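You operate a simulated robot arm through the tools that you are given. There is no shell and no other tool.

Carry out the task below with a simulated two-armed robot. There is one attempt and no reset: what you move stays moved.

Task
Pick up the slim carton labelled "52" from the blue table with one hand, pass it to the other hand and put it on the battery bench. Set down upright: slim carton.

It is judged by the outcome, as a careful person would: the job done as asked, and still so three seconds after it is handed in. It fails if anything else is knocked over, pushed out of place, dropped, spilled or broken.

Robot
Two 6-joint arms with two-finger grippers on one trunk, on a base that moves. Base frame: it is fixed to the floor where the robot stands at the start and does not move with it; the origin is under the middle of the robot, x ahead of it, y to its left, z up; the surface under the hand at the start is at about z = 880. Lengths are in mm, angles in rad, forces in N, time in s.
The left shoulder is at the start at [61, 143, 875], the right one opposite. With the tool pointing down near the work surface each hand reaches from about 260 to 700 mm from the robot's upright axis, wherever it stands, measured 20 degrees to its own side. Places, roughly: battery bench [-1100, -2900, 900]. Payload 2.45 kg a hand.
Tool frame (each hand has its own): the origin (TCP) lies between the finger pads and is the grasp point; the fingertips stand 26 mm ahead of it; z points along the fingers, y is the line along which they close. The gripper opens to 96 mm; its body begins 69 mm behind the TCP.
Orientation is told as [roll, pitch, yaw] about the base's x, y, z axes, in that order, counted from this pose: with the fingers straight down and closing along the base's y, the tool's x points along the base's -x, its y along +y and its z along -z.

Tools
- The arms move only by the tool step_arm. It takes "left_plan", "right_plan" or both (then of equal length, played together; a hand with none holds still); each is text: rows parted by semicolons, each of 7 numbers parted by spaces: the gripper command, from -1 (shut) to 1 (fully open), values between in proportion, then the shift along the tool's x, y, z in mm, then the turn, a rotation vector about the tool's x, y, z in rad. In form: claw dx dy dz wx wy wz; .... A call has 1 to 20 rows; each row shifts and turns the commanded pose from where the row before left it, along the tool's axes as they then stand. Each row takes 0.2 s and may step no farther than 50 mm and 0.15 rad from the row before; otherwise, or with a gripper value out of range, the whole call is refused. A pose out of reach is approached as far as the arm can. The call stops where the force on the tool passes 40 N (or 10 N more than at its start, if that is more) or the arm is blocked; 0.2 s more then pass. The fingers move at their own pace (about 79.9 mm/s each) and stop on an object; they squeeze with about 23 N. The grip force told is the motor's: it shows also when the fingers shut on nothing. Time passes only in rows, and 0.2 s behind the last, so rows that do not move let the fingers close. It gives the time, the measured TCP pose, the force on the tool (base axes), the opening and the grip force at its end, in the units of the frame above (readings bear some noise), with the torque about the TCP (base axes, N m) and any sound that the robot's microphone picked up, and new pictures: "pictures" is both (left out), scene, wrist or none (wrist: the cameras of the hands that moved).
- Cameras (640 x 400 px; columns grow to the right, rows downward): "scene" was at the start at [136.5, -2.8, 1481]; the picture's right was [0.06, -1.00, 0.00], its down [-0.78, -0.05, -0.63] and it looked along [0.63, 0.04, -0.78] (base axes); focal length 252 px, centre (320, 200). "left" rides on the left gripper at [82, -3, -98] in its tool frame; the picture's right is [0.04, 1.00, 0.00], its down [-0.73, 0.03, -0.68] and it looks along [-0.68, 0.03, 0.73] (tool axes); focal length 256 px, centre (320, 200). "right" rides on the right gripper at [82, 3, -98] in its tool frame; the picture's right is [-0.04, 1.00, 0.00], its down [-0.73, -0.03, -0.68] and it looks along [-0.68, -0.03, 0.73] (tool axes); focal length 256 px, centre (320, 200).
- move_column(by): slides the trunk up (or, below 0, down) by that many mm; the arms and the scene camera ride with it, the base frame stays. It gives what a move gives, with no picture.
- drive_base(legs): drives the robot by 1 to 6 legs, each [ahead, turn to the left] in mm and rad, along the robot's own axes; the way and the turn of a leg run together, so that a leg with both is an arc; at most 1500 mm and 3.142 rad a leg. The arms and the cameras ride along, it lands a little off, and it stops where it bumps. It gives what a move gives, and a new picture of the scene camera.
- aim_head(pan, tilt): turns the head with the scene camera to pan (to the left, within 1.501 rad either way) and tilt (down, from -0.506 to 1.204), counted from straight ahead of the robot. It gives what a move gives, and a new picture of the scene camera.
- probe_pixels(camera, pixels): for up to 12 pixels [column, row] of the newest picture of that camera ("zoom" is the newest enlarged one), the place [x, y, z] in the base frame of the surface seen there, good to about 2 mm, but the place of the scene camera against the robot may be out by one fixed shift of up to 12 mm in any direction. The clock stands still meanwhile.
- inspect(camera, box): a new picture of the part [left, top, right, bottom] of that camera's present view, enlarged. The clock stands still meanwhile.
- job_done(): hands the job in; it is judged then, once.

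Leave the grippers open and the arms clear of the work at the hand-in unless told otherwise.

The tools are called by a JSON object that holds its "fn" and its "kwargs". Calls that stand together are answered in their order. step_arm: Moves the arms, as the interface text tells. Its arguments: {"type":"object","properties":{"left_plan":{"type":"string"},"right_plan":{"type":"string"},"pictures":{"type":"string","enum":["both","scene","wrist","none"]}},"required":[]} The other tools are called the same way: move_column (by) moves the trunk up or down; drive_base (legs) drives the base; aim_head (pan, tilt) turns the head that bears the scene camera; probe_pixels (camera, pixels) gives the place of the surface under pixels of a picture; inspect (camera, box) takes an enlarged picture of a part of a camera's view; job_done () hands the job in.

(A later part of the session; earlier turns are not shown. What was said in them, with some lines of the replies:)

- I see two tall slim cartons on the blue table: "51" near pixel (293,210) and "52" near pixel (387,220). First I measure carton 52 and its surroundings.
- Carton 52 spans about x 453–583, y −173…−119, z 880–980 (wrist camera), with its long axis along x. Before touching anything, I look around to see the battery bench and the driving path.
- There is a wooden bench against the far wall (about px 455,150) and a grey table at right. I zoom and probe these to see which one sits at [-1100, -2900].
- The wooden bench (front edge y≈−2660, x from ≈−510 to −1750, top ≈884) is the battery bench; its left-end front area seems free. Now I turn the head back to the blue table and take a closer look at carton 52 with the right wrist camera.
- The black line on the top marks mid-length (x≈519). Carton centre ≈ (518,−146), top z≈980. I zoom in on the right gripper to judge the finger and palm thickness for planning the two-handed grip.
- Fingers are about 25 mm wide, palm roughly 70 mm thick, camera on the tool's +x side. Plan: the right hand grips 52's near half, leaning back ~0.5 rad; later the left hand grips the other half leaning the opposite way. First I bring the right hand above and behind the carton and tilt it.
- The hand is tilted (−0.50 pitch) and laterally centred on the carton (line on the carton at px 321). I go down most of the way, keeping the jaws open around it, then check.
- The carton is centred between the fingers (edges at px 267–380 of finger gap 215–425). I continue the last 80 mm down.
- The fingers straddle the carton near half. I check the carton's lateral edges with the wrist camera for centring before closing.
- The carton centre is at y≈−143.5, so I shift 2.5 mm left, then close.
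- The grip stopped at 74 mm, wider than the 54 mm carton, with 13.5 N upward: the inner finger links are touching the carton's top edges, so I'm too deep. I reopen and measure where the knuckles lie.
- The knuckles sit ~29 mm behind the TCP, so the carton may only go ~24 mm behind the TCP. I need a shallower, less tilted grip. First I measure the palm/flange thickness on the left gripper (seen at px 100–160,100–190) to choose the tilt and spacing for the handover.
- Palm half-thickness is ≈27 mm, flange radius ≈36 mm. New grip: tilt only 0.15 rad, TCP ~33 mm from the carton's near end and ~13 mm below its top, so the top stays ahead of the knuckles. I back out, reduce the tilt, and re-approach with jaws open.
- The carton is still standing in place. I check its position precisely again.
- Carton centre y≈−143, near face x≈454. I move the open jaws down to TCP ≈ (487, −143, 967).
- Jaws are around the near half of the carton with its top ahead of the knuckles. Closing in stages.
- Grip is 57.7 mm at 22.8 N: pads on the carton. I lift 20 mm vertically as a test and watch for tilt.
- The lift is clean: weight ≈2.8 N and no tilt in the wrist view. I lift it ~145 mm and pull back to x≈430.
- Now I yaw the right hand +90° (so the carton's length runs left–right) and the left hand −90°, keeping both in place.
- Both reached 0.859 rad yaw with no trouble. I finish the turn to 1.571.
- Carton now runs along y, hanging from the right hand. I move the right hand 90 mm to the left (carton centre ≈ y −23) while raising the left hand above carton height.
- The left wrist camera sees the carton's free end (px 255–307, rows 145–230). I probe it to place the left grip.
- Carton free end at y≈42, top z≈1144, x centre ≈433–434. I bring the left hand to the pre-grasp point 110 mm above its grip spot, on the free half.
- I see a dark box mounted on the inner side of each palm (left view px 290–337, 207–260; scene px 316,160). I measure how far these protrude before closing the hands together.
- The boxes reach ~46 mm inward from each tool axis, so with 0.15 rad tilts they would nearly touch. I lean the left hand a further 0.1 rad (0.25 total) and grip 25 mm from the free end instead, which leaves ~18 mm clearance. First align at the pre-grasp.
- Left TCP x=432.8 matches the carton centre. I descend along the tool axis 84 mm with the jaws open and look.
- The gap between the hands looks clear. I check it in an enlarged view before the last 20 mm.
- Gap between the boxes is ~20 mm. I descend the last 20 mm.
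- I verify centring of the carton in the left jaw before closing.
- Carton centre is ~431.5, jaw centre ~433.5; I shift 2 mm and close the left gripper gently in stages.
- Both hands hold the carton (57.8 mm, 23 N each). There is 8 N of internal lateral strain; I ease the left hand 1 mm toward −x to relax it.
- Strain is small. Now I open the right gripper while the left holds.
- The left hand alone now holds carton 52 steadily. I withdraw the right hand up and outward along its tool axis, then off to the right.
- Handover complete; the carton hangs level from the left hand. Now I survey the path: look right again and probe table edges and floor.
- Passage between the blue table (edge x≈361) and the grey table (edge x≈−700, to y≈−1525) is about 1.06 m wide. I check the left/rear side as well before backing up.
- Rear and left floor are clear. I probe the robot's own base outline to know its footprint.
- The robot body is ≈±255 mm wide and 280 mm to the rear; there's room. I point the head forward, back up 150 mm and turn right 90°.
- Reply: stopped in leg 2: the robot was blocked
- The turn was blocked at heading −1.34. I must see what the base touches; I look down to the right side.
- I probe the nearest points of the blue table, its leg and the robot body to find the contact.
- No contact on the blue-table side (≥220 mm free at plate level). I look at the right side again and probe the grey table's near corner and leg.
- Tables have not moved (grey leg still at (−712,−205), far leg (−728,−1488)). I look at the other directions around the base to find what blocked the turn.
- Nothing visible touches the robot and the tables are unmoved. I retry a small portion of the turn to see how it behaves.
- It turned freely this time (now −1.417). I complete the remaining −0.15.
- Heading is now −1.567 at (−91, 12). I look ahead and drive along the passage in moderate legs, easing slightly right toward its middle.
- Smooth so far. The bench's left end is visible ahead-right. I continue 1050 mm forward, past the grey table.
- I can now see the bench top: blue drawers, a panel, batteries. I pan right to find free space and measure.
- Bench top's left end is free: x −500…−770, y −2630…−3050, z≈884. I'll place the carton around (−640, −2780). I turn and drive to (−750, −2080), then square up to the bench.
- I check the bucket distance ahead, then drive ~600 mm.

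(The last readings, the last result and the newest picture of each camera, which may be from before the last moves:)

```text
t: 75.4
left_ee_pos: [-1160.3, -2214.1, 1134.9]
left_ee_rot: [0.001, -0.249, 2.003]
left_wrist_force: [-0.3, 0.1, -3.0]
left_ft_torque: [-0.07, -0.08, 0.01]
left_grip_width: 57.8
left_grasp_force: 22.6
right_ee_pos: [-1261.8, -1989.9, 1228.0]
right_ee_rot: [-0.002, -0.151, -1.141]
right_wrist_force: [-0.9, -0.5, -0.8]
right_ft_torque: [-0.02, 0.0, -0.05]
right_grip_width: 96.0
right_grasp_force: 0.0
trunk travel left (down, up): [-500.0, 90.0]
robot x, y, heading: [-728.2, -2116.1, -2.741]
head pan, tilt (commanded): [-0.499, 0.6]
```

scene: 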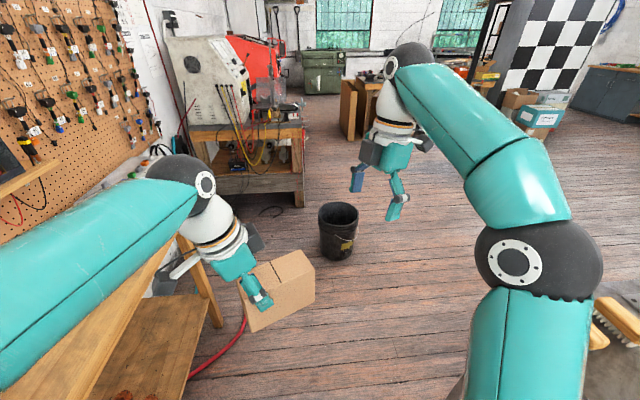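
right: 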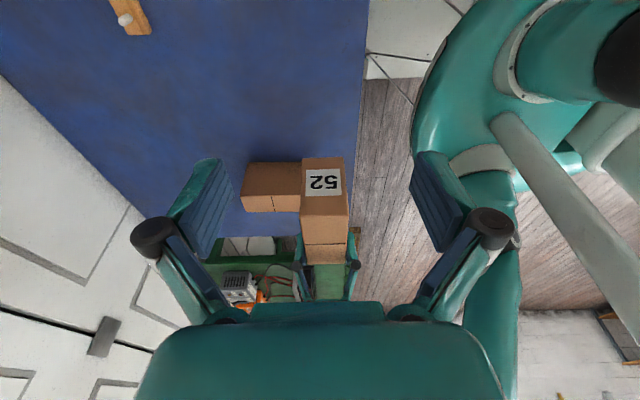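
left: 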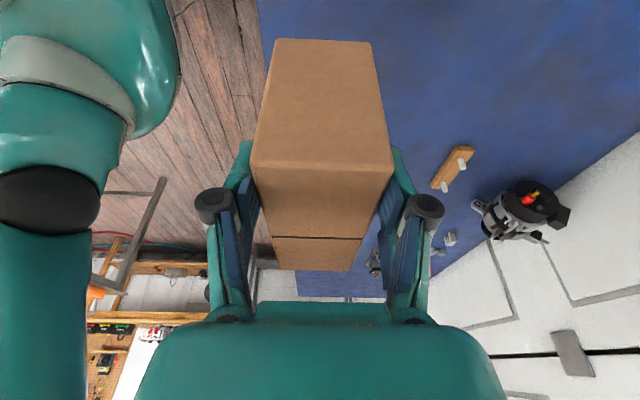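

Now I turn left 1.17 rad to face the bench squarely.

{"fn": "drive_base", "kwargs": {"legs": [[0, 1.17]]}}

{"fn": "aim_head", "kwargs": {"pan": 0.25, "tilt": 0.75}}

```text
t: 79.0
left_ee_pos: [-817.4, -2550.3, 1135.7]
left_ee_rot: [-0.004, -0.251, 3.138]
left_wrist_force: [1.6, -0.7, -2.2]
left_ft_torque: [0.02, -0.03, 0.01]
left_grip_width: 57.7
left_grasp_force: 23.2
right_ee_pos: [-1061.7, -2549.5, 1231.3]
right_ee_rot: [-0.004, -0.145, -0.005]
right_wrist_force: [1.5, -0.5, 0.9]
right_ft_torque: [0.0, 0.08, 0.02]
right_grip_width: 96.1
right_grasp_force: 0.0
trunk travel left (down, up): [-500.0, 90.0]
robot x, y, heading: [-781.5, -2117.5, -1.596]
head pan, tilt (commanded): [-0.499, 0.6]
stopped in leg 1: the robot was blocked; the commanded pose is now the measured one
```

scene: 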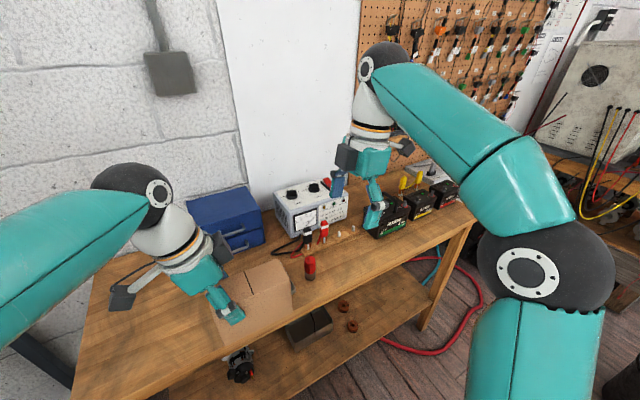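

```text
t: 80.1
left_ee_pos: [-823.4, -2549.1, 1134.3]
left_ee_rot: [-0.002, -0.249, 3.136]
left_wrist_force: [-0.1, 0.2, -3.3]
left_ft_torque: [0.01, -0.13, 0.0]
left_grip_width: 57.5
left_grasp_force: 23.0
right_ee_pos: [-1066.9, -2549.4, 1230.6]
right_ee_rot: [-0.002, -0.152, -0.005]
right_wrist_force: [0.7, 0.3, -0.2]
right_ft_torque: [-0.03, -0.02, -0.04]
right_grip_width: 96.1
right_grasp_force: 0.0
trunk travel left (down, up): [-500.0, 90.0]
robot x, y, heading: [-778.0, -2116.9, -1.598]
head pan, tilt (commanded): [0.25, 0.75]
```

scene: 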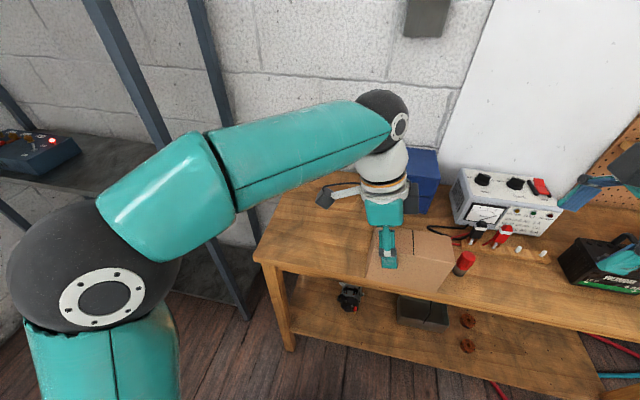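

The turn ended at −1.597 (almost square). Positions are consistent with drift only; nothing touched visibly. I verify the bench and free spot from here before moving forward.

{"fn": "probe_pixels", "kwargs": {"camera": "scene", "pixels": [[258, 258], [300, 275], [340, 295], [300, 230], [330, 210], [320, 250], [290, 260], [265, 240], [464, 262], [425, 170], [290, 345], [230, 310]]}}

{"fn": "inspect", "kwargs": {"camera": "scene", "box": [240, 140, 560, 360]}}

```text
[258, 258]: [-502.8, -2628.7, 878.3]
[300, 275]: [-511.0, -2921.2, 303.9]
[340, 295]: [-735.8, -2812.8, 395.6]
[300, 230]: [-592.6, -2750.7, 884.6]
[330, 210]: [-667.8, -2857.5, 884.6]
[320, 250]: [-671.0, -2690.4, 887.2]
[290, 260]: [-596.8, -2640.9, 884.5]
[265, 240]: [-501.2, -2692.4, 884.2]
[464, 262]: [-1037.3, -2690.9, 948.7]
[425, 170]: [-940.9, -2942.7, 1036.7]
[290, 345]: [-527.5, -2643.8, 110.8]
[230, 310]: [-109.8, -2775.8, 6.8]
```

```text
1.82 times, centred on (400, 250) of scene
```

zoom: 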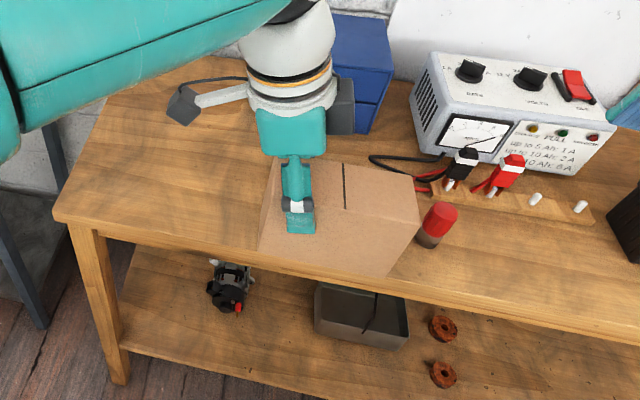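

Bench is unmoved; items lie at x<−780 (drawer top reaches z≈1037). I first shift the carton 210 mm to the robot's left while still in front of the bench edge, so it lines up with the free area.

{"fn": "step_arm", "kwargs": {"left_plan": "-1 29.1 0 -7.4 0 0 0; -1 29.1 0 -7.4 0 0 0; -1 29.1 0 -7.4 0 0 0; -1 29.1 0 -7.4 0 0 0; -1 29.1 0 -7.4 0 0 0; -1 29.1 0 -7.4 0 0 0; -1 29.1 0 -7.4 0 0 0; -1 0 0 0 0 0 0", "pictures": "both"}}

```text
t: 81.9
left_ee_pos: [-613.1, -2552.1, 1135.9]
left_ee_rot: [-0.001, -0.247, 3.135]
left_wrist_force: [-0.5, 0.1, -3.6]
left_ft_torque: [-0.03, -0.12, -0.02]
left_grip_width: 57.7
left_grasp_force: 22.9
right_ee_pos: [-1066.0, -2549.3, 1230.4]
right_ee_rot: [-0.001, -0.148, -0.006]
right_wrist_force: [-1.3, -0.4, 0.9]
right_ft_torque: [-0.02, -0.01, 0.0]
right_grip_width: 96.1
right_grasp_force: 0.0
trunk travel left (down, up): [-500.0, 90.0]
robot x, y, heading: [-780.8, -2118.3, -1.6]
head pan, tilt (commanded): [0.25, 0.75]
```

scene: 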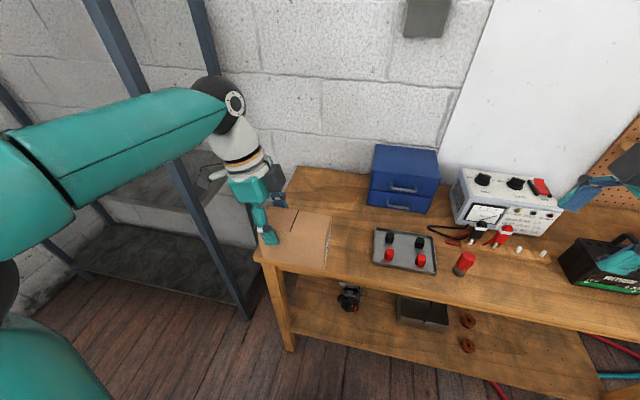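
left: 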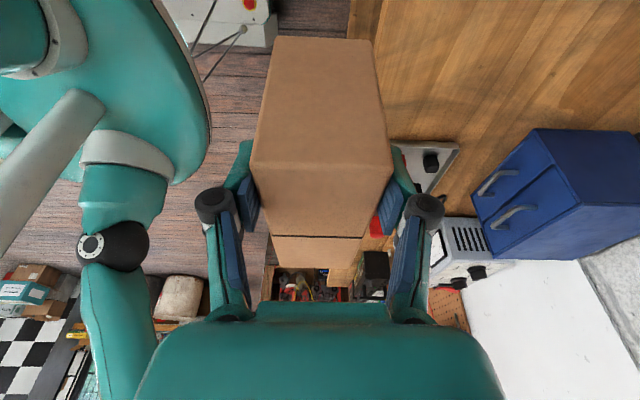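

I probe the rack post near the bench's left end and the panel tray, to keep the left wrist clear of both.

{"fn": "probe_pixels", "kwargs": {"camera": "scene", "pixels": [[245, 315], [200, 220], [180, 190], [208, 60], [130, 70], [225, 270], [375, 262], [374, 232], [400, 245], [375, 205], [205, 20], [436, 268]]}}

{"fn": "inspect", "kwargs": {"camera": "scene", "box": [80, 60, 460, 340]}}

```text
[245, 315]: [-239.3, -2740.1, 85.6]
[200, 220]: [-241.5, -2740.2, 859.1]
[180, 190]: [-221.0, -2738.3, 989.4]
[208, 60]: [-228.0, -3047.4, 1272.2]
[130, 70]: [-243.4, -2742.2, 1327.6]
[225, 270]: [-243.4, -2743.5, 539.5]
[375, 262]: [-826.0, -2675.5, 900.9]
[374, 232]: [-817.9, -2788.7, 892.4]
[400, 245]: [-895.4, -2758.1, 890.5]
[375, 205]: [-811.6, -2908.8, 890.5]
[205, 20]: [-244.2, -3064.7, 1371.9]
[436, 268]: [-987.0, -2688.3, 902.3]
```

```text
1.43 times, centred on (270, 200) of scene
```

zoom: 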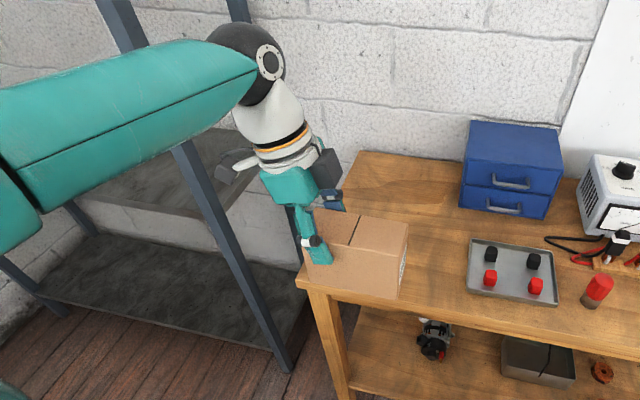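

Rack posts are at x≈−240 (well clear) and the panel tray starts at x≈−812. The carton at x≈−653 is well placed. I drive forward 140 mm.

{"fn": "drive_base", "kwargs": {"legs": [[135, 0.02]]}}

```text
t: 83.2
left_ee_pos: [-606.6, -2685.3, 1134.5]
left_ee_rot: [-0.003, -0.247, -3.128]
left_wrist_force: [0.0, -0.3, -3.4]
left_ft_torque: [0.08, -0.12, -0.03]
left_grip_width: 57.9
left_grasp_force: 22.5
right_ee_pos: [-1061.6, -2692.0, 1228.6]
right_ee_rot: [0.002, -0.15, 0.014]
right_wrist_force: [0.1, -0.9, -0.7]
right_ft_torque: [0.07, 0.03, 0.0]
right_grip_width: 96.0
right_grasp_force: 0.0
trunk travel left (down, up): [-500.0, 90.0]
robot x, y, heading: [-782.5, -2253.8, -1.581]
head pan, tilt (commanded): [0.25, 0.75]
```

scene: 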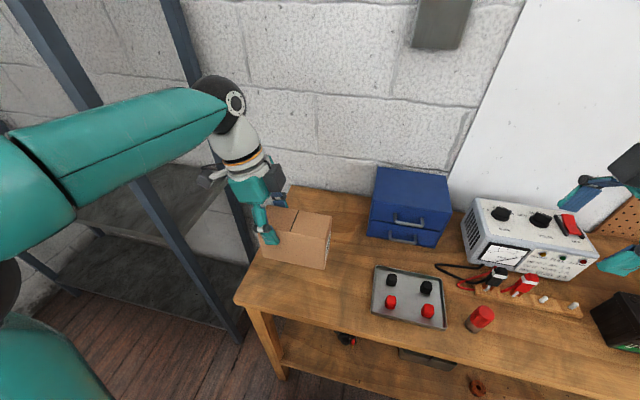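

Now I extend the left arm 85 mm forward over the bench (tool +y), staying high.

{"fn": "step_arm", "kwargs": {"left_plan": "-1 0 28.3 0 0 0 0; -1 0 28.3 0 0 0 0; -1 0 28.3 0 0 0 0; -1 0 0 0 0 0 0", "pictures": "both"}}

```text
t: 84.2
left_ee_pos: [-605.5, -2768.9, 1136.5]
left_ee_rot: [-0.001, -0.248, -3.125]
left_wrist_force: [0.1, 0.0, -3.4]
left_ft_torque: [-0.04, -0.09, -0.01]
left_grip_width: 57.6
left_grasp_force: 22.7
right_ee_pos: [-1060.8, -2688.3, 1230.3]
right_ee_rot: [-0.001, -0.15, 0.013]
right_wrist_force: [0.3, 0.0, -0.6]
right_ft_torque: [-0.04, -0.01, 0.0]
right_grip_width: 96.1
right_grasp_force: 0.1
trunk travel left (down, up): [-500.0, 90.0]
robot x, y, heading: [-781.1, -2250.3, -1.58]
head pan, tilt (commanded): [0.25, 0.75]
```

scene: 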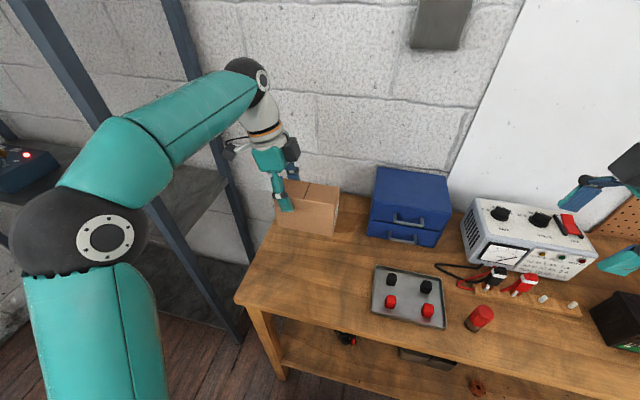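
left: 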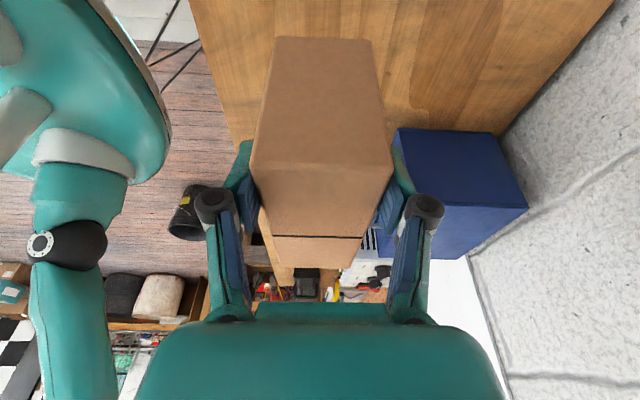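

The carton is above the free area. I measure the carton's pose (tilt) and the bench height under it with both cameras.

{"fn": "probe_pixels", "kwargs": {"camera": "left", "pixels": [[252, 170], [390, 170], [276, 45], [368, 45], [320, 160], [320, 45], [275, 234], [357, 236], [240, 60], [420, 60], [450, 30], [230, 100]]}}

{"fn": "inspect", "kwargs": {"camera": "scene", "box": [220, 130, 420, 280]}}

{"fn": "probe_pixels", "kwargs": {"camera": "scene", "pixels": [[300, 188], [335, 193], [278, 222], [332, 234], [337, 218], [305, 207], [334, 207], [300, 260], [360, 230], [350, 205], [270, 260], [320, 230]]}}

```text
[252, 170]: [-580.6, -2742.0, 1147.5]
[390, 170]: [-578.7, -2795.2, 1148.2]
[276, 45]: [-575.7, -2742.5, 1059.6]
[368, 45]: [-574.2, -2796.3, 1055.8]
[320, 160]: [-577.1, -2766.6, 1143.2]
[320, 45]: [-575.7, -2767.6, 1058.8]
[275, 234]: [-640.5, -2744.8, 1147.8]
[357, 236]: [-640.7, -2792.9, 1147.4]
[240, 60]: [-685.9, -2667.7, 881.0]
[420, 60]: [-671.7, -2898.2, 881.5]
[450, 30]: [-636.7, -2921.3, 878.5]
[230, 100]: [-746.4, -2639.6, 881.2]
```

```text
2.67 times, centred on (320, 205) of scene
```

zoom: 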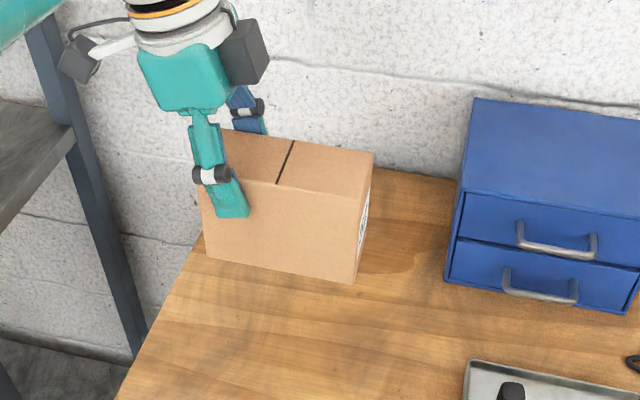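

```text
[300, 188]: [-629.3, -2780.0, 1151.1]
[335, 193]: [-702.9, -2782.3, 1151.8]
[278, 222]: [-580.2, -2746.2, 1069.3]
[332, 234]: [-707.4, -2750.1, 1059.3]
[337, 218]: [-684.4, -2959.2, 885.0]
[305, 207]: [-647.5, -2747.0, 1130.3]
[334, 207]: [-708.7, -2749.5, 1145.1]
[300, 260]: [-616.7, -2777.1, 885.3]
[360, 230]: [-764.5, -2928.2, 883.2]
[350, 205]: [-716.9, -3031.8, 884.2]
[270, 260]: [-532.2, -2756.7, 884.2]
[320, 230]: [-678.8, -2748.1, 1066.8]
```

The carton is level (top z≈1147.5), bench at z≈881, so the bottom is ~166 mm above it. I lower it 150 mm straight down.

{"fn": "step_arm", "kwargs": {"left_plan": "-1 6.2 0 24.2 0 0 0; -1 6.2 0 24.2 0 0 0; -1 6.2 0 24.2 0 0 0; -1 6.2 0 24.2 0 0 0; -1 6.2 0 24.2 0 0 0; -1 6.2 0 24.2 0 0 0; -1 0 0 0 0 0 0", "pictures": "both"}}

```text
t: 85.8
left_ee_pos: [-605.2, -2768.8, 985.7]
left_ee_rot: [-0.002, -0.248, -3.126]
left_wrist_force: [-0.1, 0.0, -3.0]
left_ft_torque: [0.01, -0.16, 0.01]
left_grip_width: 57.9
left_grasp_force: 23.0
right_ee_pos: [-1061.5, -2689.7, 1229.8]
right_ee_rot: [-0.004, -0.149, 0.013]
right_wrist_force: [0.3, -0.2, -0.2]
right_ft_torque: [0.05, -0.03, 0.03]
right_grip_width: 96.0
right_grasp_force: 0.0
trunk travel left (down, up): [-500.0, 90.0]
robot x, y, heading: [-786.0, -2255.1, -1.579]
head pan, tilt (commanded): [0.25, 0.75]
```

scene: 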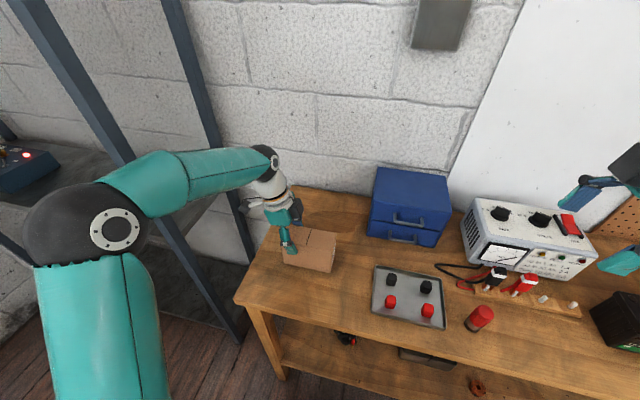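
left: 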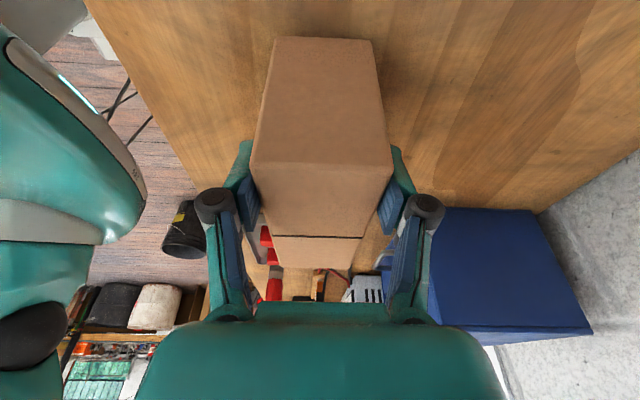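

{"fn": "probe_pixels", "kwargs": {"camera": "left", "pixels": [[254, 172], [388, 172], [320, 165], [320, 45], [276, 236], [356, 238], [280, 42], [366, 42], [250, 30], [390, 40], [320, 20]]}}

{"fn": "inspect", "kwargs": {"camera": "scene", "box": [230, 150, 390, 300]}}

```text
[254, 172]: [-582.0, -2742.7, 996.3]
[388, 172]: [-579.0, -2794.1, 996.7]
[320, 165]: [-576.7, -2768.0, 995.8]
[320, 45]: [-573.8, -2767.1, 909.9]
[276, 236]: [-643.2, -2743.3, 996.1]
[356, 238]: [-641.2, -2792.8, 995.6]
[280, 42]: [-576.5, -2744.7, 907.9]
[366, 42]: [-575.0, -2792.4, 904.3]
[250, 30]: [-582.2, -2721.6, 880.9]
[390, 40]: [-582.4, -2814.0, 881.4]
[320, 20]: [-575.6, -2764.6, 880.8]
```

```text
2.67 times, centred on (310, 225) of scene
```

zoom: 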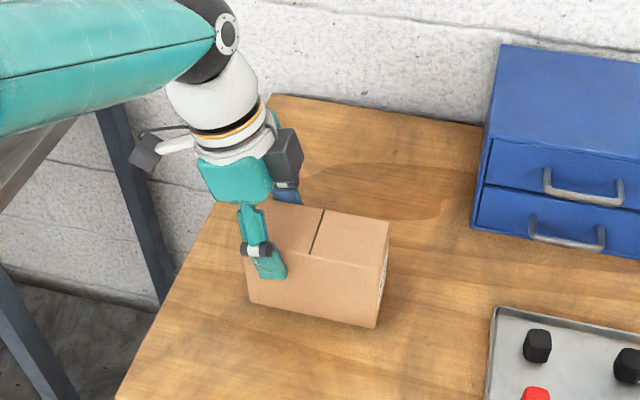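

About 15 mm remain. I lower 12 mm, then check force.

{"fn": "step_arm", "kwargs": {"left_plan": "-1 0.99 0 3.88 0 0 0; -1 0.99 0 3.88 0 0 0; -1 0.99 0 3.88 0 0 0; -1 0 0 0 0 0 0", "pictures": "none"}}

{"fn": "step_arm", "kwargs": {"left_plan": "-1 0.3 0 1.2 0 0 0; -1 0 0 0 0 0 0; -1 0.3 0 1.2 0 0 0; -1 0 0 0 0 0 0", "pictures": "none"}}

```text
t: 86.8
left_ee_pos: [-606.1, -2769.0, 972.6]
left_ee_rot: [-0.002, -0.246, -3.129]
left_wrist_force: [0.0, -0.2, -4.2]
left_ft_torque: [-0.01, -0.14, 0.02]
left_grip_width: 57.8
left_grasp_force: 23.0
right_ee_pos: [-1062.1, -2689.2, 1230.4]
right_ee_rot: [0.001, -0.151, 0.014]
right_wrist_force: [0.0, -0.1, -0.5]
right_ft_torque: [0.01, 0.02, -0.03]
right_grip_width: 96.2
right_grasp_force: 0.2
trunk travel left (down, up): [-500.0, 90.0]
robot x, y, heading: [-782.6, -2250.9, -1.578]
head pan, tilt (commanded): [0.25, 0.75]
```

```text
t: 87.8
left_ee_pos: [-605.2, -2769.2, 971.3]
left_ee_rot: [-0.002, -0.248, -3.128]
left_wrist_force: [-0.2, 0.2, -2.1]
left_ft_torque: [0.01, 0.06, -0.01]
left_grip_width: 57.7
left_grasp_force: 22.9
right_ee_pos: [-1062.0, -2689.4, 1229.5]
right_ee_rot: [-0.001, -0.149, 0.014]
right_wrist_force: [-0.3, 0.1, 0.5]
right_ft_torque: [-0.01, 0.02, 0.02]
right_grip_width: 96.0
right_grasp_force: 0.1
trunk travel left (down, up): [-500.0, 90.0]
robot x, y, heading: [-786.6, -2252.0, -1.578]
head pan, tilt (commanded): [0.25, 0.75]
```

The torque dropped from −0.14 to +0.06 and the load to 2.1 N: the carton's far end is touching. I lower another 1–2 mm.

{"fn": "step_arm", "kwargs": {"left_plan": "-1 0.2 0 0.8 0 0 0; -1 0 0 0 0 0 0; -1 0.2 0 0.8 0 0 0; -1 0 0 0 0 0 0", "pictures": "both"}}

```text
t: 88.8
left_ee_pos: [-605.0, -2766.8, 969.5]
left_ee_rot: [0.001, -0.247, -3.128]
left_wrist_force: [2.0, 0.2, 6.6]
left_ft_torque: [-0.03, 0.7, 0.04]
left_grip_width: 57.7
left_grasp_force: 22.7
right_ee_pos: [-1061.7, -2688.9, 1230.1]
right_ee_rot: [-0.001, -0.152, 0.013]
right_wrist_force: [0.4, 0.6, -0.2]
right_ft_torque: [0.02, 0.0, 0.02]
right_grip_width: 96.1
right_grasp_force: 0.1
trunk travel left (down, up): [-500.0, 90.0]
robot x, y, heading: [-787.6, -2252.2, -1.576]
head pan, tilt (commanded): [0.25, 0.75]
```

scene: 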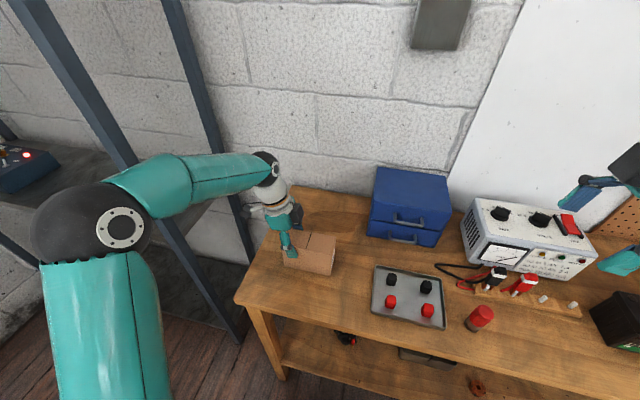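
left: 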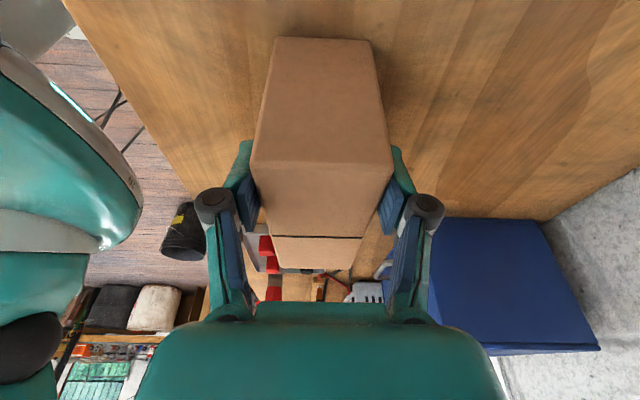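

Force is now +6.6 N with torque 0.7: the far bottom edge rests first, near end is about a millimetre off. I level it with a tiny −0.012 rad tilt about tool y.

{"fn": "step_arm", "kwargs": {"left_plan": "-1 0 0 0 0 -0.012 0; -1 0 0 0 0 0 0; -1 0 0 0 0 0 0", "pictures": "none"}}

```text
t: 89.6
left_ee_pos: [-605.0, -2768.3, 968.9]
left_ee_rot: [-0.004, -0.259, -3.128]
left_wrist_force: [1.1, 1.0, -0.8]
left_ft_torque: [-0.1, -0.4, 0.03]
left_grip_width: 57.7
left_grasp_force: 22.8
right_ee_pos: [-1060.5, -2690.3, 1230.2]
right_ee_rot: [-0.002, -0.15, 0.015]
right_wrist_force: [-0.1, -0.7, 0.6]
right_ft_torque: [0.01, -0.03, -0.01]
right_grip_width: 96.4
right_grasp_force: 0.1
trunk travel left (down, up): [-500.0, 90.0]
robot x, y, heading: [-783.3, -2251.6, -1.58]
head pan, tilt (commanded): [0.25, 0.75]
```

The bench now bears nearly all of the carton's weight (0.8 N left). I open the left gripper in stages.

{"fn": "step_arm", "kwargs": {"left_plan": "0 0 0 0 0 0 0; 0.25 0 0 0 0 0 0; 0.4 0 0 0 0 0 0; 0.6 0 0 0 0 0 0; 0.8 0 0 0 0 0 0; 1 0 0 0 0 0 0; 1 0 0 0 0 0 0", "pictures": "both"}}

```text
t: 91.2
left_ee_pos: [-603.6, -2768.1, 970.6]
left_ee_rot: [-0.002, -0.261, -3.129]
left_wrist_force: [-1.3, 0.6, 0.3]
left_ft_torque: [-0.01, -0.02, -0.02]
left_grip_width: 96.1
left_grasp_force: 0.0
right_ee_pos: [-1061.4, -2689.0, 1229.6]
right_ee_rot: [-0.001, -0.149, 0.013]
right_wrist_force: [-0.9, -0.4, -0.7]
right_ft_torque: [-0.02, -0.03, 0.01]
right_grip_width: 95.9
right_grasp_force: 0.0
trunk travel left (down, up): [-500.0, 90.0]
robot x, y, heading: [-786.5, -2250.4, -1.574]
head pan, tilt (commanded): [0.25, 0.75]
```

scene: 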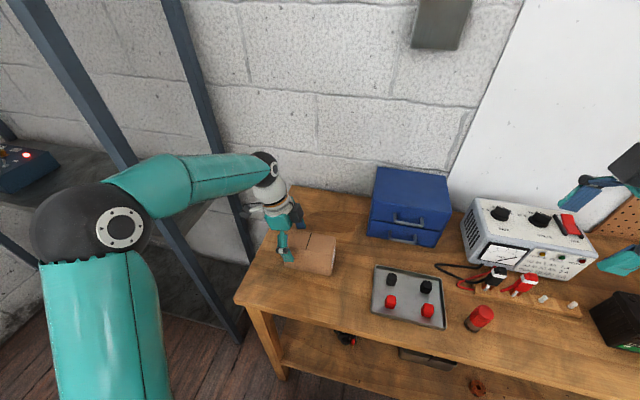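
left: 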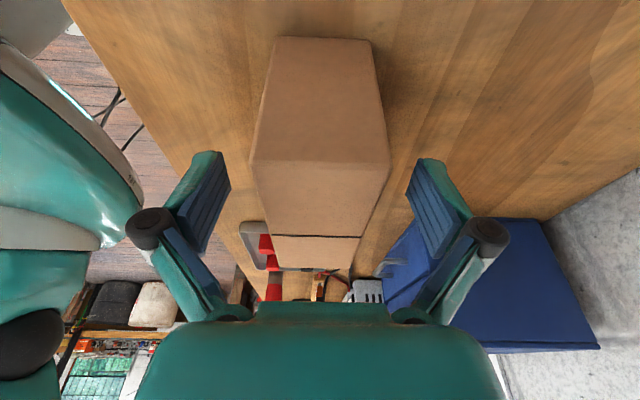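

The carton stands free between the open fingers. I withdraw the left hand straight back along its tool axis.

{"fn": "step_arm", "kwargs": {"left_plan": "1 0 0 -12 0 0 0; 1 0 0 -25 0 0 0; 1 0 0 -35 0 0 0; 1 0 0 -40 0 0 0; 1 0 0 -40 0 0 0; 1 0 0 0 0 0 0", "pictures": "both"}}

```text
t: 92.6
left_ee_pos: [-566.0, -2768.2, 1117.0]
left_ee_rot: [-0.001, -0.261, -3.129]
left_wrist_force: [0.7, 0.2, 0.2]
left_ft_torque: [-0.03, 0.03, 0.03]
left_grip_width: 95.9
left_grasp_force: 0.1
right_ee_pos: [-1061.6, -2690.0, 1229.2]
right_ee_rot: [0.0, -0.15, 0.015]
right_wrist_force: [0.3, -0.3, 0.4]
right_ft_torque: [-0.02, -0.03, -0.03]
right_grip_width: 96.2
right_grasp_force: 0.1
trunk travel left (down, up): [-500.0, 90.0]
robot x, y, heading: [-778.2, -2252.6, -1.569]
head pan, tilt (commanded): [0.25, 0.75]
```

scene: 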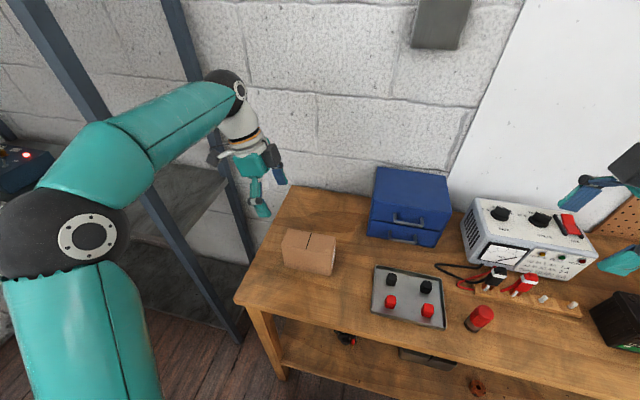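
left: 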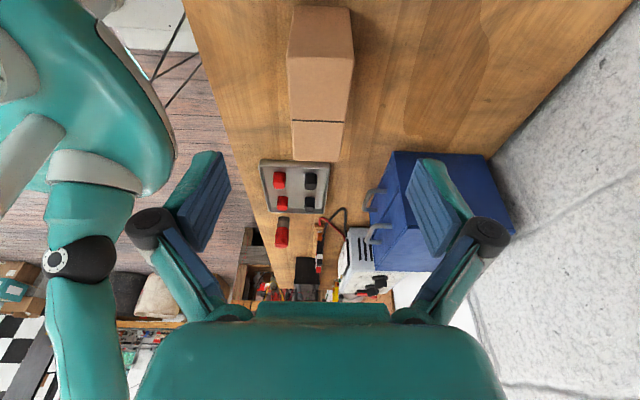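

Carton 52 stands alone on the bench. I check its levelness and retract both arms clear of the bench.

{"fn": "probe_pixels", "kwargs": {"camera": "left", "pixels": [[293, 65], [348, 65], [297, 155], [338, 155], [320, 30], [320, 100], [270, 60], [375, 60]]}}

{"fn": "step_arm", "kwargs": {"left_plan": "1 0 -40 0 0 0 0; 1 0 -40 0 0 0 0; 1 0 -40 0 0 0 0; 1 0 -40 0 0 0 0; 1 0 -40 0 0 0 0; 1 0 0 0 0 0 0", "right_plan": "1 0 25 0 0 0 0; 1 0 25 0 0 0 0; 1 0 25 0 0 0 0; 1 0 25 0 0 0 0; 1 0 0 0 0 0 0; 1 0 0 0 0 0 0", "pictures": "scene"}}

```text
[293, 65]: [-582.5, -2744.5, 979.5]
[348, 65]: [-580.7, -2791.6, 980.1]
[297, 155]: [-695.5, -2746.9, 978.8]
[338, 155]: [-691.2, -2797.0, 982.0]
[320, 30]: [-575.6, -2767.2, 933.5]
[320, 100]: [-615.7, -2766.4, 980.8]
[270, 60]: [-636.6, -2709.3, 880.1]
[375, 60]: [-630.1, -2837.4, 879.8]
```

```text
t: 94.0
left_ee_pos: [-568.6, -2569.3, 1115.7]
left_ee_rot: [-0.003, -0.262, -3.126]
left_wrist_force: [-0.4, -0.8, 0.6]
left_ft_torque: [0.02, 0.03, -0.01]
left_grip_width: 96.1
left_grasp_force: 0.1
right_ee_pos: [-1062.9, -2589.1, 1229.6]
right_ee_rot: [0.0, -0.149, 0.014]
right_wrist_force: [-0.8, 0.0, 0.3]
right_ft_torque: [0.01, 0.03, 0.01]
right_grip_width: 96.2
right_grasp_force: 0.0
trunk travel left (down, up): [-500.0, 90.0]
robot x, y, heading: [-783.8, -2255.2, -1.575]
head pan, tilt (commanded): [0.25, 0.75]
```

scene: 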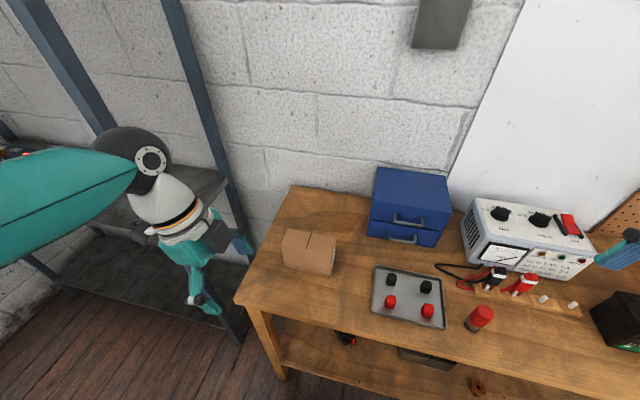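

Carton 52 stands flat and upright on the battery bench (top level at z≈980, bench at ≈880), clear of everything else. Both grippers are open and both arms are clear of it. I hand in the job.

{"fn": "job_done", "kwargs": {}}

```text
The job is handed in.
```

Carton "52" is standing upright on the free left end of the battery bench, and the job is handed in. The right hand picked it up from the blue table, passed it to the left hand in mid-air, and the left hand set it down.

- **Placement:** its centre is at about x −640, y −2768 mm. The top reads level at about z 980 and the bench at about 880. The panel tray, the nearest other item, is about 100 mm away.
- **First grip attempt:** the first time I closed the gripper I was too deep and it touched the carton's top edges. I reopened, moved back and re-gripped. The carton did not tip or visibly shift.
- **Blocked turns:** two turns of the base reported "blocked". I never found what blocked them. After the first stop, the grey table's legs were where I had measured them before, and the blue table's edge was still in line with its earlier corner. Before the final approach, the bench corner was also unmoved.

At hand-in both grippers were open and the arms were clear of the carton.
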